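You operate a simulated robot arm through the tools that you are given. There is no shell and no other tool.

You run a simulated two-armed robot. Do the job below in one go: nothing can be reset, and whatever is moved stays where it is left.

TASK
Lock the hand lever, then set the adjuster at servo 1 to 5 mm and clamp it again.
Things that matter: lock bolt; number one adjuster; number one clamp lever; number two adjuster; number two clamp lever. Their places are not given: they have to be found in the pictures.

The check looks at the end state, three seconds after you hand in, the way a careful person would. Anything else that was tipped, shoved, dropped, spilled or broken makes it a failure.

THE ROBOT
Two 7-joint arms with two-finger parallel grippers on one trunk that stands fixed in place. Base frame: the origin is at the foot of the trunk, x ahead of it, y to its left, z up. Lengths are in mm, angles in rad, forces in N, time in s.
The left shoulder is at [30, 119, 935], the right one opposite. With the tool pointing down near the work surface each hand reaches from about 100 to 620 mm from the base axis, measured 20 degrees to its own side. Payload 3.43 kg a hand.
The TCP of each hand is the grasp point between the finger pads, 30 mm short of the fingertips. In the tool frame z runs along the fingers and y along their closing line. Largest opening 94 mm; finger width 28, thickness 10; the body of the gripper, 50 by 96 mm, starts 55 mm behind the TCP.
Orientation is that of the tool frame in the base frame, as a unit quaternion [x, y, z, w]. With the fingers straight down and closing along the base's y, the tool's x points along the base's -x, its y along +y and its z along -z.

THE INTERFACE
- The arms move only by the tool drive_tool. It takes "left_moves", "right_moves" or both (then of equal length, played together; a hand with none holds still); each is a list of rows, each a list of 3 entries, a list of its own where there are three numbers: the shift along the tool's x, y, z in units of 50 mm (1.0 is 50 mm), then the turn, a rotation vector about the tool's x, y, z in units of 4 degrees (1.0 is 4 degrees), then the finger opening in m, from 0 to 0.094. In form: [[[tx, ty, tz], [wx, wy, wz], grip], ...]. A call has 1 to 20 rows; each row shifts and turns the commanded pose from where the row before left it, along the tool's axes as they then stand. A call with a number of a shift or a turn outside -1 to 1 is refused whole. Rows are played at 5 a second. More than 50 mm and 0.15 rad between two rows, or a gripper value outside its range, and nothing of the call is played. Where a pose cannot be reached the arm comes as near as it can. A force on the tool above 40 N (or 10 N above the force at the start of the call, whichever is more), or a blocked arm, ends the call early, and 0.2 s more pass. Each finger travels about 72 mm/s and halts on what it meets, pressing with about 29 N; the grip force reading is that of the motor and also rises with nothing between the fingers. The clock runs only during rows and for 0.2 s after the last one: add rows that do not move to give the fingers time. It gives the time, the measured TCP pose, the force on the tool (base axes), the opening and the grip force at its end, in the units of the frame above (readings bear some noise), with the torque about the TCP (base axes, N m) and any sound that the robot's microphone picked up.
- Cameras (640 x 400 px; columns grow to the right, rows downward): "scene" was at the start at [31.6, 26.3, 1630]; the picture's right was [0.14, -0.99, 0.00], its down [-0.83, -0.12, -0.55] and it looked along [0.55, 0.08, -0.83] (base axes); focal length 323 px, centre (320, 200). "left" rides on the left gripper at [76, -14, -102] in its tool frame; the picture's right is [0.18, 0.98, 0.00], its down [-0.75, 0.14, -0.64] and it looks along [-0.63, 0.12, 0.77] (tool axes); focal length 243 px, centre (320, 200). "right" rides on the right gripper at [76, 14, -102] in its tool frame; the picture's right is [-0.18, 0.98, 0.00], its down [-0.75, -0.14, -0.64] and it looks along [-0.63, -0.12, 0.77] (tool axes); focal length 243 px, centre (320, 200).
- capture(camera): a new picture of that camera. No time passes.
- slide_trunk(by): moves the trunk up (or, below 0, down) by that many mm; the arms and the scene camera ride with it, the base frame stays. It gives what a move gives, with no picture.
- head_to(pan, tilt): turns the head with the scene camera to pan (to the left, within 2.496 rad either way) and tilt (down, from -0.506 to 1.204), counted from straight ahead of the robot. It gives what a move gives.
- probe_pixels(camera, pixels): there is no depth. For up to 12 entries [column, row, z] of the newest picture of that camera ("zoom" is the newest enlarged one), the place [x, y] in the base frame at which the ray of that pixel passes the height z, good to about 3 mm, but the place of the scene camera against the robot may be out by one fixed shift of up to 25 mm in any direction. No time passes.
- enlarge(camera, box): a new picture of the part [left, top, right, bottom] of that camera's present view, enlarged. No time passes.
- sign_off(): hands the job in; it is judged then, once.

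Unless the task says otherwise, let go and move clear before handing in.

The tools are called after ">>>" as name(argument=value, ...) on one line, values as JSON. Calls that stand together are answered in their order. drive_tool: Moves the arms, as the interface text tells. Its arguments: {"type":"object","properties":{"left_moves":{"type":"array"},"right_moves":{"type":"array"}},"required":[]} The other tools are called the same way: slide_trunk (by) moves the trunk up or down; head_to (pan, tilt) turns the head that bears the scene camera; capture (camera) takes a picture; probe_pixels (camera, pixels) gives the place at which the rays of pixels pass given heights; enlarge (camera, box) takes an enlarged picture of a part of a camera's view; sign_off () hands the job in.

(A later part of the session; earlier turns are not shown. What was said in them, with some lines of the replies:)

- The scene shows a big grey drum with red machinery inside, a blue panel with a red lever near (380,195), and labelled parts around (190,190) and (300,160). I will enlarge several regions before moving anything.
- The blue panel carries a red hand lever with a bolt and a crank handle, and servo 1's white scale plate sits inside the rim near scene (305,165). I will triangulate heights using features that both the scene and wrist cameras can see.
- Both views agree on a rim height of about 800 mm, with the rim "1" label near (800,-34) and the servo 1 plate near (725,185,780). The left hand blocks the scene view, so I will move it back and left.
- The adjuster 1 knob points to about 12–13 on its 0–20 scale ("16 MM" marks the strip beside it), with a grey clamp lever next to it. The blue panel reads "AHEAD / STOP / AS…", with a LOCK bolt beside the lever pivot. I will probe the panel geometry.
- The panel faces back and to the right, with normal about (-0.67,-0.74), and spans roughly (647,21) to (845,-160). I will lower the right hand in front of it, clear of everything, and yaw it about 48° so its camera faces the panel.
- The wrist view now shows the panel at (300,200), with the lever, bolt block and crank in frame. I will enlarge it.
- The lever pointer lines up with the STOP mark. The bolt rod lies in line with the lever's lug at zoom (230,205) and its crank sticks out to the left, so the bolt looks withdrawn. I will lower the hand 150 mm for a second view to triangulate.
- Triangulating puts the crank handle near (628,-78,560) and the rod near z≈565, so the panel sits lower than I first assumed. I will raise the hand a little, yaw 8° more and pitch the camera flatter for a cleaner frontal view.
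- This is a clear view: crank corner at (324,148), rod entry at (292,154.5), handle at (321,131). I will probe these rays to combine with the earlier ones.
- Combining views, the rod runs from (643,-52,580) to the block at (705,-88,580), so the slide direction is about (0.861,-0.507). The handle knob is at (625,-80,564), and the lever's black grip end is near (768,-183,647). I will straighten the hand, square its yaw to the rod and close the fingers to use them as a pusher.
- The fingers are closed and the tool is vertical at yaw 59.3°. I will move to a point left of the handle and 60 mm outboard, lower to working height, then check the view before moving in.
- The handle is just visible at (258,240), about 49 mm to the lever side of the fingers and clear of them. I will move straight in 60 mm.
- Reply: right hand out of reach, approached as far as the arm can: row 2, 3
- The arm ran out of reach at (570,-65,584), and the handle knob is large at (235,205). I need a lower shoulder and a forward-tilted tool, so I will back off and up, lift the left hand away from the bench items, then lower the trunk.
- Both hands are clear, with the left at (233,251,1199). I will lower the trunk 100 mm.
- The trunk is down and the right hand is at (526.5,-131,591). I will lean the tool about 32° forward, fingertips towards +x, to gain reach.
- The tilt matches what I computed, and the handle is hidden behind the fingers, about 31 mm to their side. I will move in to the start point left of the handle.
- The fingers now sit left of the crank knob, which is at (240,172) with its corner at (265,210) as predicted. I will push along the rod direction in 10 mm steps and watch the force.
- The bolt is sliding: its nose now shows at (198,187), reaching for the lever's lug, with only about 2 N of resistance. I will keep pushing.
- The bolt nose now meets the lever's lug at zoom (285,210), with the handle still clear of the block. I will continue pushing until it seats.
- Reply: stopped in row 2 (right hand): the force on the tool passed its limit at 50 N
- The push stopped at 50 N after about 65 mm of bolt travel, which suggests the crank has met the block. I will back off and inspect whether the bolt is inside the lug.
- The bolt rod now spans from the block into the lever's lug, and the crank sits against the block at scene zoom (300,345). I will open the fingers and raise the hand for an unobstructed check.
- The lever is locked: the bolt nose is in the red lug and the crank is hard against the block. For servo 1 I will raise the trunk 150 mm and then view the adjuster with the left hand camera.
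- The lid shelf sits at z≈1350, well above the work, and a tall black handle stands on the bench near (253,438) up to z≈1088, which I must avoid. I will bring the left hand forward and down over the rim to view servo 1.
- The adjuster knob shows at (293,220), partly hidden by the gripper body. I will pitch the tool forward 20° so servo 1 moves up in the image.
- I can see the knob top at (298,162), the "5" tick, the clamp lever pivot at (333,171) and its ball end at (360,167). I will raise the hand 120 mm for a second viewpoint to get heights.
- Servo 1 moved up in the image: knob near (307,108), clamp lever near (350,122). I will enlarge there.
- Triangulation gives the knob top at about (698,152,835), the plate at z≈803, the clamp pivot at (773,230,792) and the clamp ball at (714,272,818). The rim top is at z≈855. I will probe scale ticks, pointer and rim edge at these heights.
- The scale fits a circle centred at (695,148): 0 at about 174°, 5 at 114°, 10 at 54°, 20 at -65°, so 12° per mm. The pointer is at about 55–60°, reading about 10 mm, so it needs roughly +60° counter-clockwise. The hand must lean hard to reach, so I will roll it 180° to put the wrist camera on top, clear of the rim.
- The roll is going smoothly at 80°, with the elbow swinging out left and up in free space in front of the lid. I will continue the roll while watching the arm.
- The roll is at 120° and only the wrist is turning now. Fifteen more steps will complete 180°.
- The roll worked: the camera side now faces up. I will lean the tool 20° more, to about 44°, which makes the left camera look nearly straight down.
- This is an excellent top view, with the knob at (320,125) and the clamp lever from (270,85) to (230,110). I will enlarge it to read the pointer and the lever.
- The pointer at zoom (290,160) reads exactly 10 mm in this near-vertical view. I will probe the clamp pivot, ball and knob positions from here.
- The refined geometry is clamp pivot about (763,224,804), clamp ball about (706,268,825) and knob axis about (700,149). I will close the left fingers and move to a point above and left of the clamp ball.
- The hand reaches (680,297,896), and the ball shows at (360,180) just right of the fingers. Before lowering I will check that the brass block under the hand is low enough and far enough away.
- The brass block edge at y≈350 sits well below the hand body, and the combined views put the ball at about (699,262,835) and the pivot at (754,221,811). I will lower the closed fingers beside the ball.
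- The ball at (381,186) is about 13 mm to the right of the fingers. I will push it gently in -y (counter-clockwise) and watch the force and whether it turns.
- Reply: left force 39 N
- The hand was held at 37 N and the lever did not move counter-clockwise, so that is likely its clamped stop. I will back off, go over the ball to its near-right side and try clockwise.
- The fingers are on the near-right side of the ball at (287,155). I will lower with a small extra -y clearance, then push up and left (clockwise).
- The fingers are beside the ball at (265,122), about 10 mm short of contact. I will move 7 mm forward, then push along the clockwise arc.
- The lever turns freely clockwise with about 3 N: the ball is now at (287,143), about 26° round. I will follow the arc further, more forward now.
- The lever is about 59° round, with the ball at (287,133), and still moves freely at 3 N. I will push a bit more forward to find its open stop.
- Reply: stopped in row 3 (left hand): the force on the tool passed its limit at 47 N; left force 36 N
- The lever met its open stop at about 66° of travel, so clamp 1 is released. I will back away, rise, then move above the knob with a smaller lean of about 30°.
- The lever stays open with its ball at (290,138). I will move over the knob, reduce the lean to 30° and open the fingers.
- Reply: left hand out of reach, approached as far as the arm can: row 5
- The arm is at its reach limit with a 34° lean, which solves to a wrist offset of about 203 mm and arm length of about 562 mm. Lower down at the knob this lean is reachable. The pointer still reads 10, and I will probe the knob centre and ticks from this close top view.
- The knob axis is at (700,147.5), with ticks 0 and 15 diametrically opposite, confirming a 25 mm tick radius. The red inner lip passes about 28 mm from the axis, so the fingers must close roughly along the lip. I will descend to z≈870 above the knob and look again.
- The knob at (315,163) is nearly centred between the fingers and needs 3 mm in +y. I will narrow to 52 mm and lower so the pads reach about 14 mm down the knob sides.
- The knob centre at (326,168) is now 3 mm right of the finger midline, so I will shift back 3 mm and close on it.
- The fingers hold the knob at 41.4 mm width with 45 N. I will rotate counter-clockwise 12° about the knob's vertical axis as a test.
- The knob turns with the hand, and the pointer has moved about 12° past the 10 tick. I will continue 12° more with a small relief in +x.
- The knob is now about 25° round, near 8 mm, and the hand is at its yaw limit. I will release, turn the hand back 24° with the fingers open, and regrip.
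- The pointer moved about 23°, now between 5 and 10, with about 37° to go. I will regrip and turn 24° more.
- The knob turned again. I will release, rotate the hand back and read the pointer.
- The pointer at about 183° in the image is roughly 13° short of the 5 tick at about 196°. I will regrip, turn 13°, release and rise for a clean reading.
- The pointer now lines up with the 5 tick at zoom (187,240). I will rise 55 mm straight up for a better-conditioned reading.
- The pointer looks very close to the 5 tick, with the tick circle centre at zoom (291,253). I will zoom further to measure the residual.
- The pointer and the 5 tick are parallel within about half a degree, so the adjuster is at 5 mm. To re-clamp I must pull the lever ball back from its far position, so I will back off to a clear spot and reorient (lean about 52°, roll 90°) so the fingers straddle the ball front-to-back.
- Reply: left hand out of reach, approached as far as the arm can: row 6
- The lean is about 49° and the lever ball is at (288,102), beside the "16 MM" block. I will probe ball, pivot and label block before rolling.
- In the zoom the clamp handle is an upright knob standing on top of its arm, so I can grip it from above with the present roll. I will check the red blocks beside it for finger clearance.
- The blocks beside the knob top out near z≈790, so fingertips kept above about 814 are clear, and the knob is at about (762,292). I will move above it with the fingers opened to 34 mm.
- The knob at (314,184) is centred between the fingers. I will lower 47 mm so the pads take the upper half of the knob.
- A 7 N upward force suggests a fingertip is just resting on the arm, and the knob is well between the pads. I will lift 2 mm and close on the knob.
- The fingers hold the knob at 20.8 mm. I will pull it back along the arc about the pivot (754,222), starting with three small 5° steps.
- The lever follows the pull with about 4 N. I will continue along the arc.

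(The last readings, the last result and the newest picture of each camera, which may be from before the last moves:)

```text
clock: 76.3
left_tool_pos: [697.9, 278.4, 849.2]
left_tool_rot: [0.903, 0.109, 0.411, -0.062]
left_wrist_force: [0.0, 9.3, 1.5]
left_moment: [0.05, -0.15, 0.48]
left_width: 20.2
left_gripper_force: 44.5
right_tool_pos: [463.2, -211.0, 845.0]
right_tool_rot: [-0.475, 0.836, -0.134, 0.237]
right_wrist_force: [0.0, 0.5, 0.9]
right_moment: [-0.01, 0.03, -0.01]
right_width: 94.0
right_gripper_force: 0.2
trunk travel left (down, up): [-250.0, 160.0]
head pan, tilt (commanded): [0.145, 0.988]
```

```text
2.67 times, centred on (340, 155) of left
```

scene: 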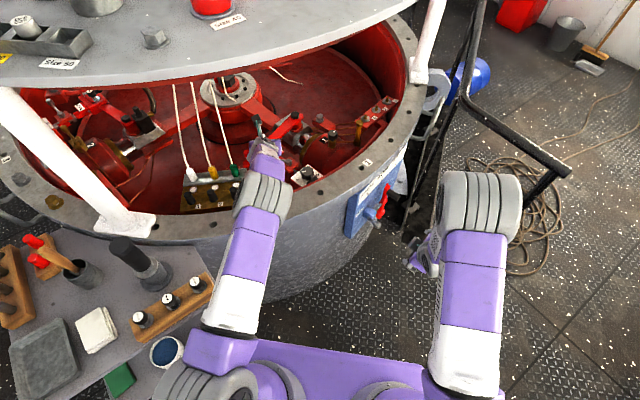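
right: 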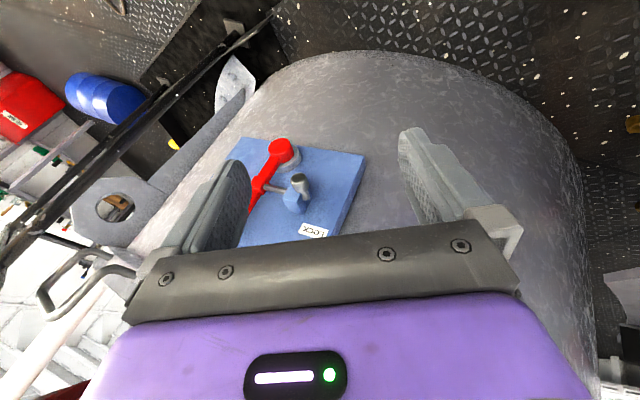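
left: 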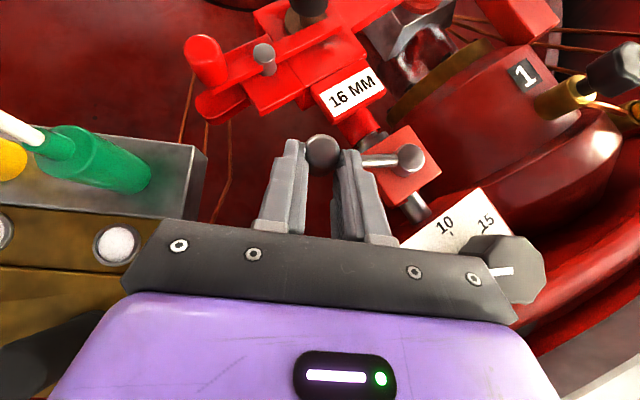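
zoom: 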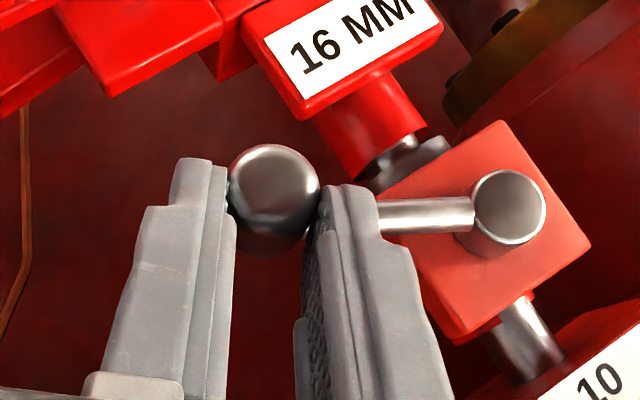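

The lever is at about 122°, near the clamped 143°. I will continue along the arc with slightly less -y.

>>> drive_tool(left_moves=[[[-0.078, 0.0192, -0.0902], [0, 0, 0], 0.01], [[-0.0736, 0.0397, -0.085], [0, 0, 0], 0.01], [[-0.069, 0.052, -0.0797], [0, 0, 0], 0.01], [[0, 0, 0], [0, 0, 0], 0.01]])

>>> capture(camera="left")

>>> enlarge(camera="left", box=[240, 80, 440, 230])

```text
clock: 77.3
left_tool_pos: [683.0, 268.5, 848.7]
left_tool_rot: [0.903, 0.108, 0.411, -0.062]
left_wrist_force: [-5.2, 13.7, 0.7]
left_moment: [0.08, 0.01, 0.65]
left_width: 20.0
left_gripper_force: 44.6
right_tool_pos: [463.0, -211.9, 843.5]
right_tool_rot: [-0.475, 0.836, -0.134, 0.238]
right_wrist_force: [0.7, 0.0, 0.1]
right_moment: [-0.02, 0.02, -0.01]
right_width: 93.9
right_gripper_force: 0.0
trunk travel left (down, up): [-250.0, 160.0]
head pan, tilt (commanded): [0.145, 0.988]
```

```text
taken
```

left: 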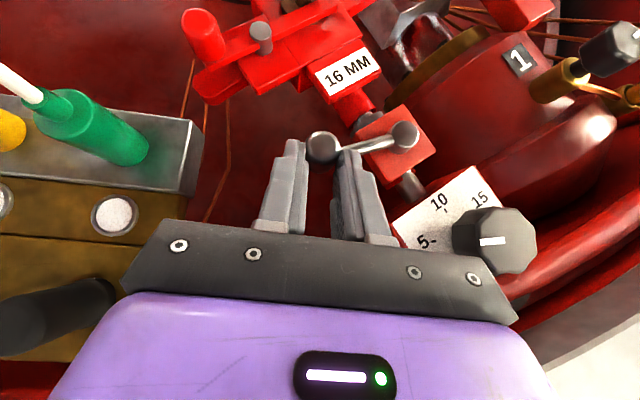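

```text
2.67 times, centred on (340, 155) of left
```

zoom: 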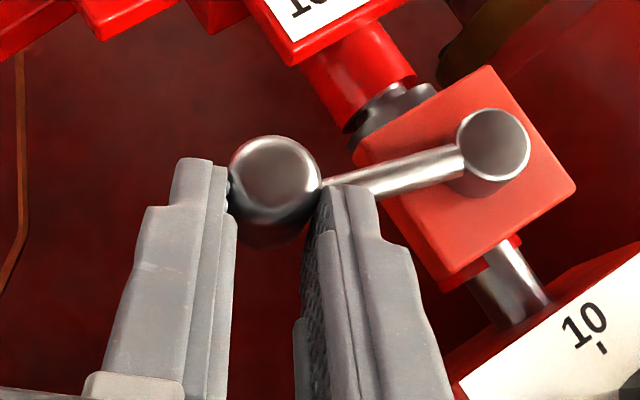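

The lever is at about 136°, with 6 N of tangential resistance and some radial pull. I will continue two steps with a slight outward correction.

>>> drive_tool(left_moves=[[[-0.0759, 0.0221, -0.0876], [0, 0, 0], 0.01], [[-0.0686, 0.0418, -0.0791], [0, 0, 0], 0.01], [[0, 0, 0], [0, 0, 0], 0.01]])

>>> capture(camera="left")

>>> enlarge(camera="left", box=[240, 80, 440, 230])

```text
clock: 78.1
left_tool_pos: [673.2, 260.2, 849.4]
left_tool_rot: [0.903, 0.107, 0.41, -0.061]
left_wrist_force: [-6.8, 7.7, -1.4]
left_moment: [0.08, 0.06, 0.35]
left_width: 19.5
left_gripper_force: 45.2
right_tool_pos: [463.0, -211.9, 843.3]
right_tool_rot: [-0.476, 0.836, -0.133, 0.239]
right_wrist_force: [0.3, 0.1, -0.4]
right_moment: [0.03, -0.01, 0.02]
right_width: 94.0
right_gripper_force: 0.1
trunk travel left (down, up): [-250.0, 160.0]
head pan, tilt (commanded): [0.145, 0.988]
```

```text
taken
```

left: 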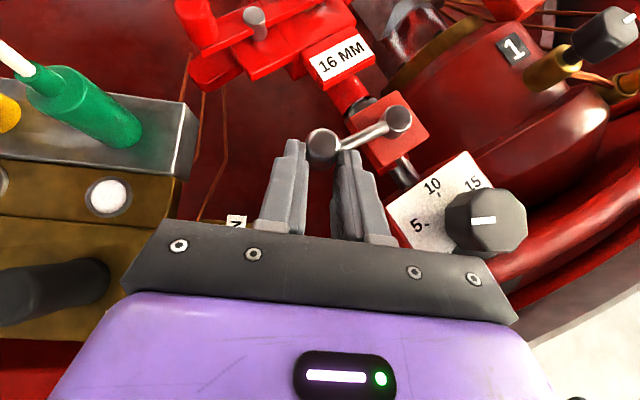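

```text
2.67 times, centred on (340, 155) of left
```

zoom: 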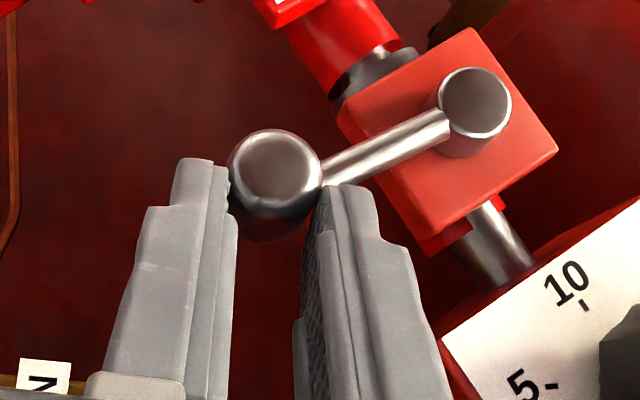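

The arm is within about 5° of its original direction, parallel to the block edge as it was at the start. I will continue two more steps until it meets the stop.

>>> drive_tool(left_moves=[[[-0.0517, 0.0613, -0.0597], [0, 0, 0], 0.01], [[-0.0517, 0.0613, -0.0597], [0, 0, 0], 0.01], [[0, 0, 0], [0, 0, 0], 0.01]])

>>> capture(camera="left")

>>> enlarge(camera="left", box=[240, 80, 440, 230])

```text
clock: 78.9
left_tool_pos: [669.2, 256.7, 848.8]
left_tool_rot: [0.902, 0.108, 0.412, -0.062]
left_wrist_force: [10.9, 18.6, -0.3]
left_moment: [0.22, -0.14, 0.51]
left_width: 19.5
left_gripper_force: 44.9
right_tool_pos: [464.5, -211.5, 842.6]
right_tool_rot: [-0.476, 0.836, -0.134, 0.238]
right_wrist_force: [0.3, 0.0, 0.1]
right_moment: [0.0, 0.01, 0.01]
right_width: 93.8
right_gripper_force: 0.1
trunk travel left (down, up): [-250.0, 160.0]
head pan, tilt (commanded): [0.145, 0.988]
```

```text
taken
```

left: 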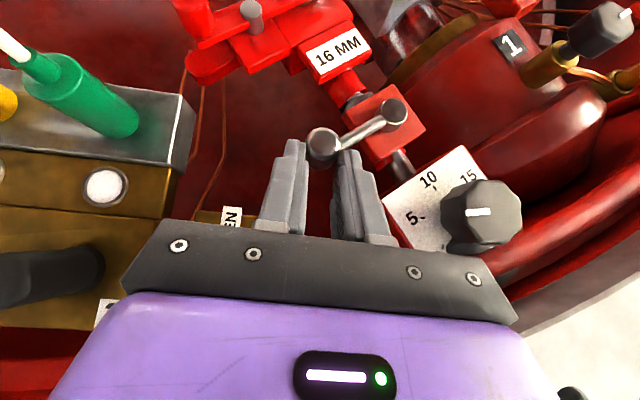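

```text
2.67 times, centred on (340, 155) of left
```

zoom: 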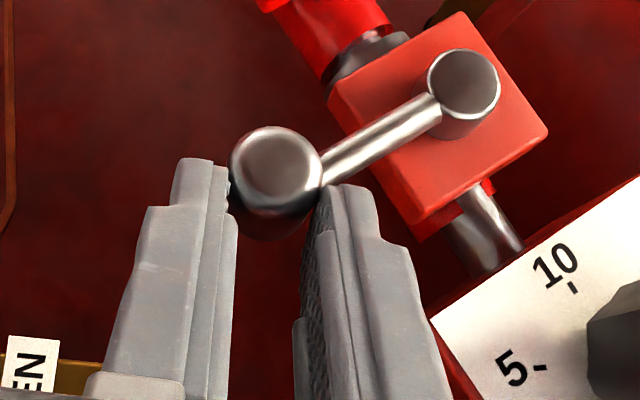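

Resistance rose to about 21 N tangentially and the arm sits parallel to the block edge exactly as at the start, so it is back on its clamped stop. I will give one small firm press, then release and rise.

>>> drive_tool(left_moves=[[[-0.02, 0.03, -0.023], [0, 0, 0], 0.01], [[0, 0, 0], [0, 0, 0], 0.01], [[0.02, -0.03, 0.023], [0, 0, 0], 0.01], [[0.04, -0.05, 0.045], [0, 0, 0], 0.02], [[0, 0, 0], [0, 0, 0], 0.034], [[0, 0, 0], [0, 0, 0], 0.034]])

>>> capture(camera="left")

```text
clock: 80.3
left_tool_pos: [669.4, 255.4, 848.0]
left_tool_rot: [0.904, 0.107, 0.41, -0.062]
left_wrist_force: [0.5, 0.0, -0.5]
left_moment: [0.01, -0.03, -0.01]
left_width: 34.4
left_gripper_force: 0.1
right_tool_pos: [463.2, -212.2, 842.5]
right_tool_rot: [-0.476, 0.836, -0.133, 0.239]
right_wrist_force: [0.5, -0.7, 0.2]
right_moment: [0.0, 0.04, 0.0]
right_width: 94.2
right_gripper_force: 0.1
trunk travel left (down, up): [-250.0, 160.0]
head pan, tilt (commanded): [0.145, 0.988]
```

```text
taken
```

left: 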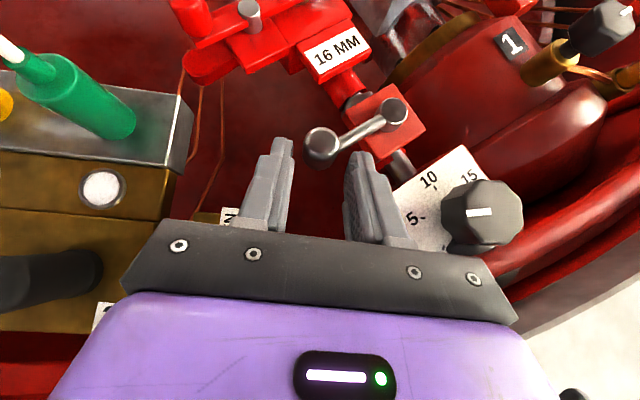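

The fingers are open and force is zero. I will lift straight up and move back for a final look at the knob and lever.

>>> drive_tool(left_moves=[[[0.45, 0, -0.39], [0, 0, 0], 0.034], [[0.45, 0, -0.39], [0, 0, 0], 0.034], [[0.2, 0.45, -0.6], [0, 0, 0], 0.06], [[0.2, 0.45, -0.6], [0, 0, 0], 0.09], [[0, 0, 0], [0, 0, 0], 0.094]])

>>> capture(camera="left")

>>> enlarge(camera="left", box=[250, 40, 410, 180])

```text
clock: 81.5
left_tool_pos: [651.0, 202.8, 962.2]
left_tool_rot: [0.903, 0.107, 0.411, -0.061]
left_wrist_force: [-0.1, 1.0, 0.2]
left_moment: [0.03, -0.03, 0.01]
left_width: 93.9
left_gripper_force: 0.1
right_tool_pos: [464.0, -212.1, 842.8]
right_tool_rot: [-0.475, 0.836, -0.133, 0.238]
right_wrist_force: [0.0, 0.1, -0.4]
right_moment: [-0.04, -0.02, -0.01]
right_width: 94.0
right_gripper_force: 0.1
trunk travel left (down, up): [-250.0, 160.0]
head pan, tilt (commanded): [0.145, 0.988]
```

```text
taken
```

left: 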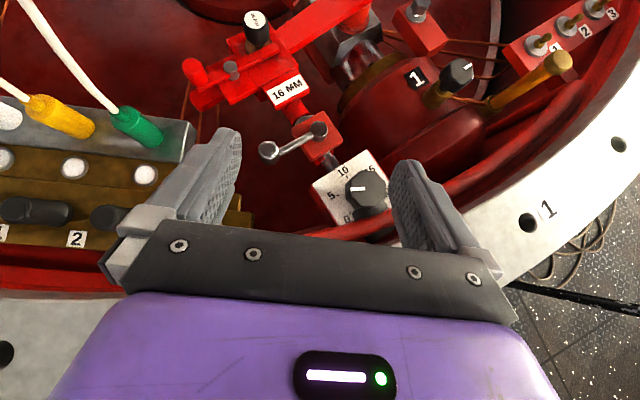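

```text
2.86 times, centred on (330, 110) of left
```

zoom: 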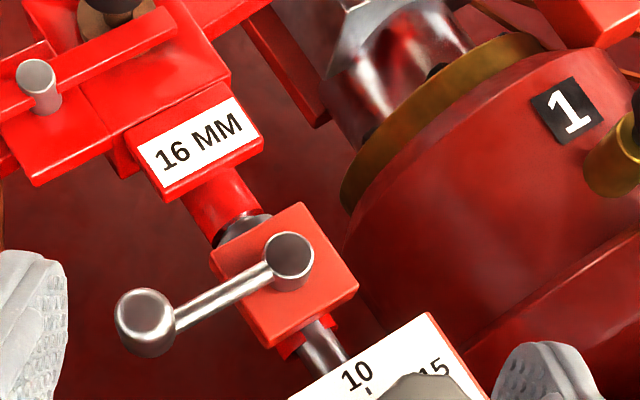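

The lever looks back in place. I will probe ball and pivot to compare with the original angle of about 143°, and re-read the pointer.

>>> probe_pixels(camera="left", pixels=[[268.7, 151.3, 835], [319.5, 130.3, 811]])

>>> enlarge(camera="left", box=[310, 145, 400, 225])

```text
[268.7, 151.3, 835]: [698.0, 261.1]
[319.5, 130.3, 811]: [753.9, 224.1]
```

```text
5.00 times, centred on (355, 185) of left
```

zoom: 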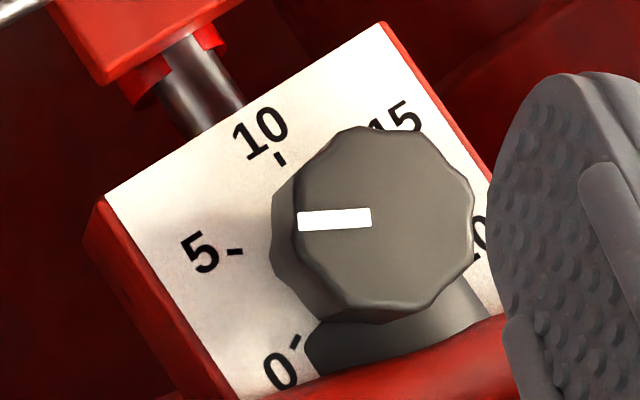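

The ball probes at (698,261), matching its original clamped place, and the pointer is still parallel to the 5 tick. I will retract the left hand out of the drum and take final checks of the whole scene.

>>> drive_tool(left_moves=[[[-0.2, -0.2, -0.78], [0, 0, 0], 0.094], [[-0.2, -0.2, -0.78], [0, 0, 0], 0.094], [[-0.2, -0.2, -0.78], [0, 0, 0], 0.094], [[-0.2, -0.2, -0.78], [0, 0, 0], 0.094], [[-0.2, -0.2, -0.78], [0, 0, 0], 0.094], [[-0.2, -0.2, -0.78], [0, 0, 0], 0.094], [[0, 0, 0], [0, 0, 0], 0.094]])

>>> capture(camera="scene")

>>> enlarge(camera="scene", box=[240, 100, 400, 240])

>>> capture(camera="right")

>>> enlarge(camera="right", box=[220, 80, 400, 230])

```text
clock: 83.1
left_tool_pos: [425.8, 206.4, 1071.3]
left_tool_rot: [0.904, 0.108, 0.41, -0.062]
left_wrist_force: [0.7, -0.2, -0.4]
left_moment: [-0.01, 0.03, 0.0]
left_width: 94.2
left_gripper_force: 0.1
right_tool_pos: [463.9, -212.2, 843.2]
right_tool_rot: [-0.475, 0.836, -0.134, 0.239]
right_wrist_force: [-0.4, 0.2, 0.2]
right_moment: [-0.01, 0.0, 0.03]
right_width: 94.0
right_gripper_force: 0.1
trunk travel left (down, up): [-250.0, 160.0]
head pan, tilt (commanded): [0.145, 0.988]
```

```text
taken
```

scene: 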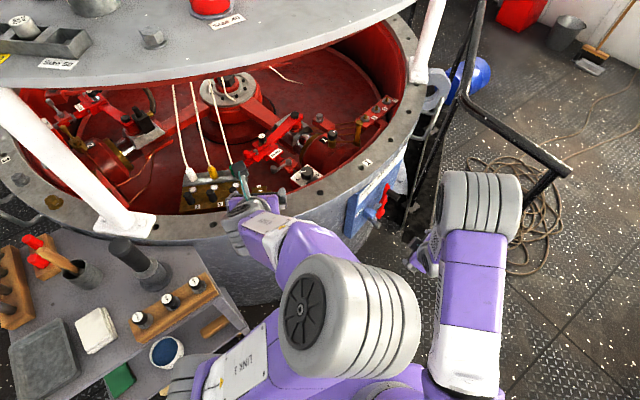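

```text
2.86 times, centred on (320, 170) of scene
```

zoom: 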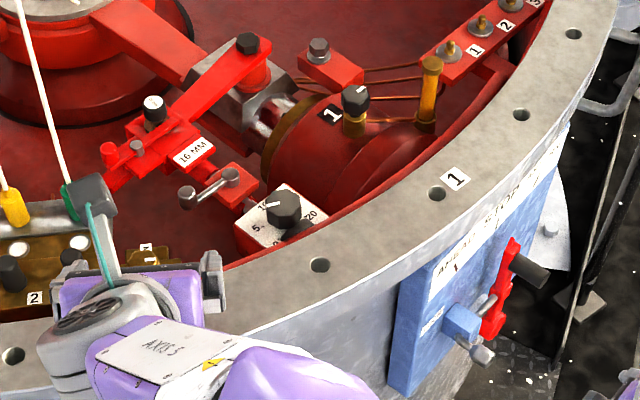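

```text
taken
```

right: 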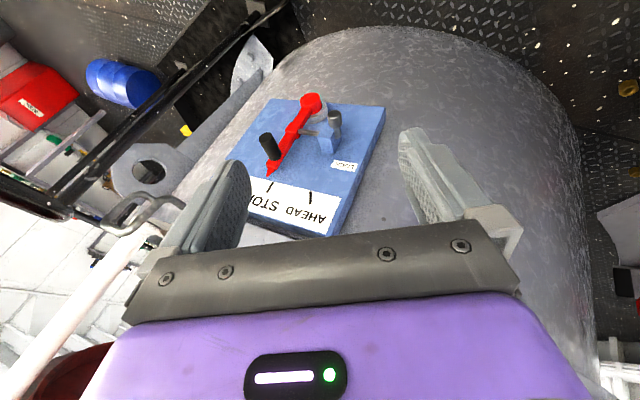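

```text
2.67 times, centred on (310, 155) of right
```

zoom: 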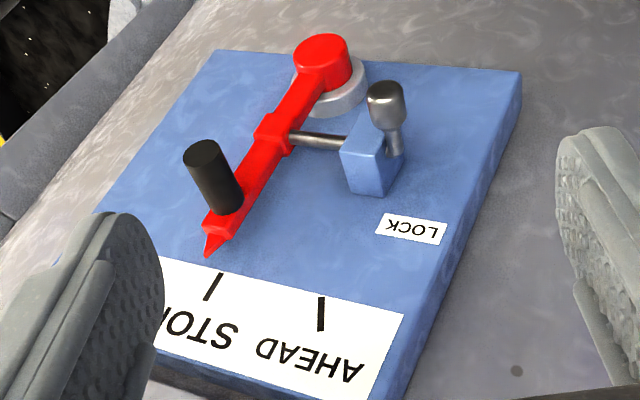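

The final views show the bolt through the red lug with the lever at STOP, the pointer on 5 mm and clamp lever 1 back at its original clamped angle. Both hands are clear, and the plugs, cords, valve and bench items look undisturbed, so I am handing in.

>>> sign_off()

```text
The job is handed in.
```

The hand lever is locked, and the servo 1 adjuster is set to 5 mm and clamped again. The job has been handed in, but no result of the check came back to me.

- **Hand lever:** it was already at STOP. I pushed the lock bolt home, so it runs through the lever's lug and its crank sits against the block.
- **Adjuster 1:** I turned it from 10 mm to 5 mm. The pointer lines up with the 5 tick to within about 0.1 mm.
- **Clamp 1:** I released it to turn the adjuster, then brought it back to its stop. The lever ended within about 2 mm of where it started.
- **Everything else:** adjuster 2 and its clamp were not touched. Both hands are open and clear. In the last pictures the plugs, cords, brass valve and bench items looked undisturbed.
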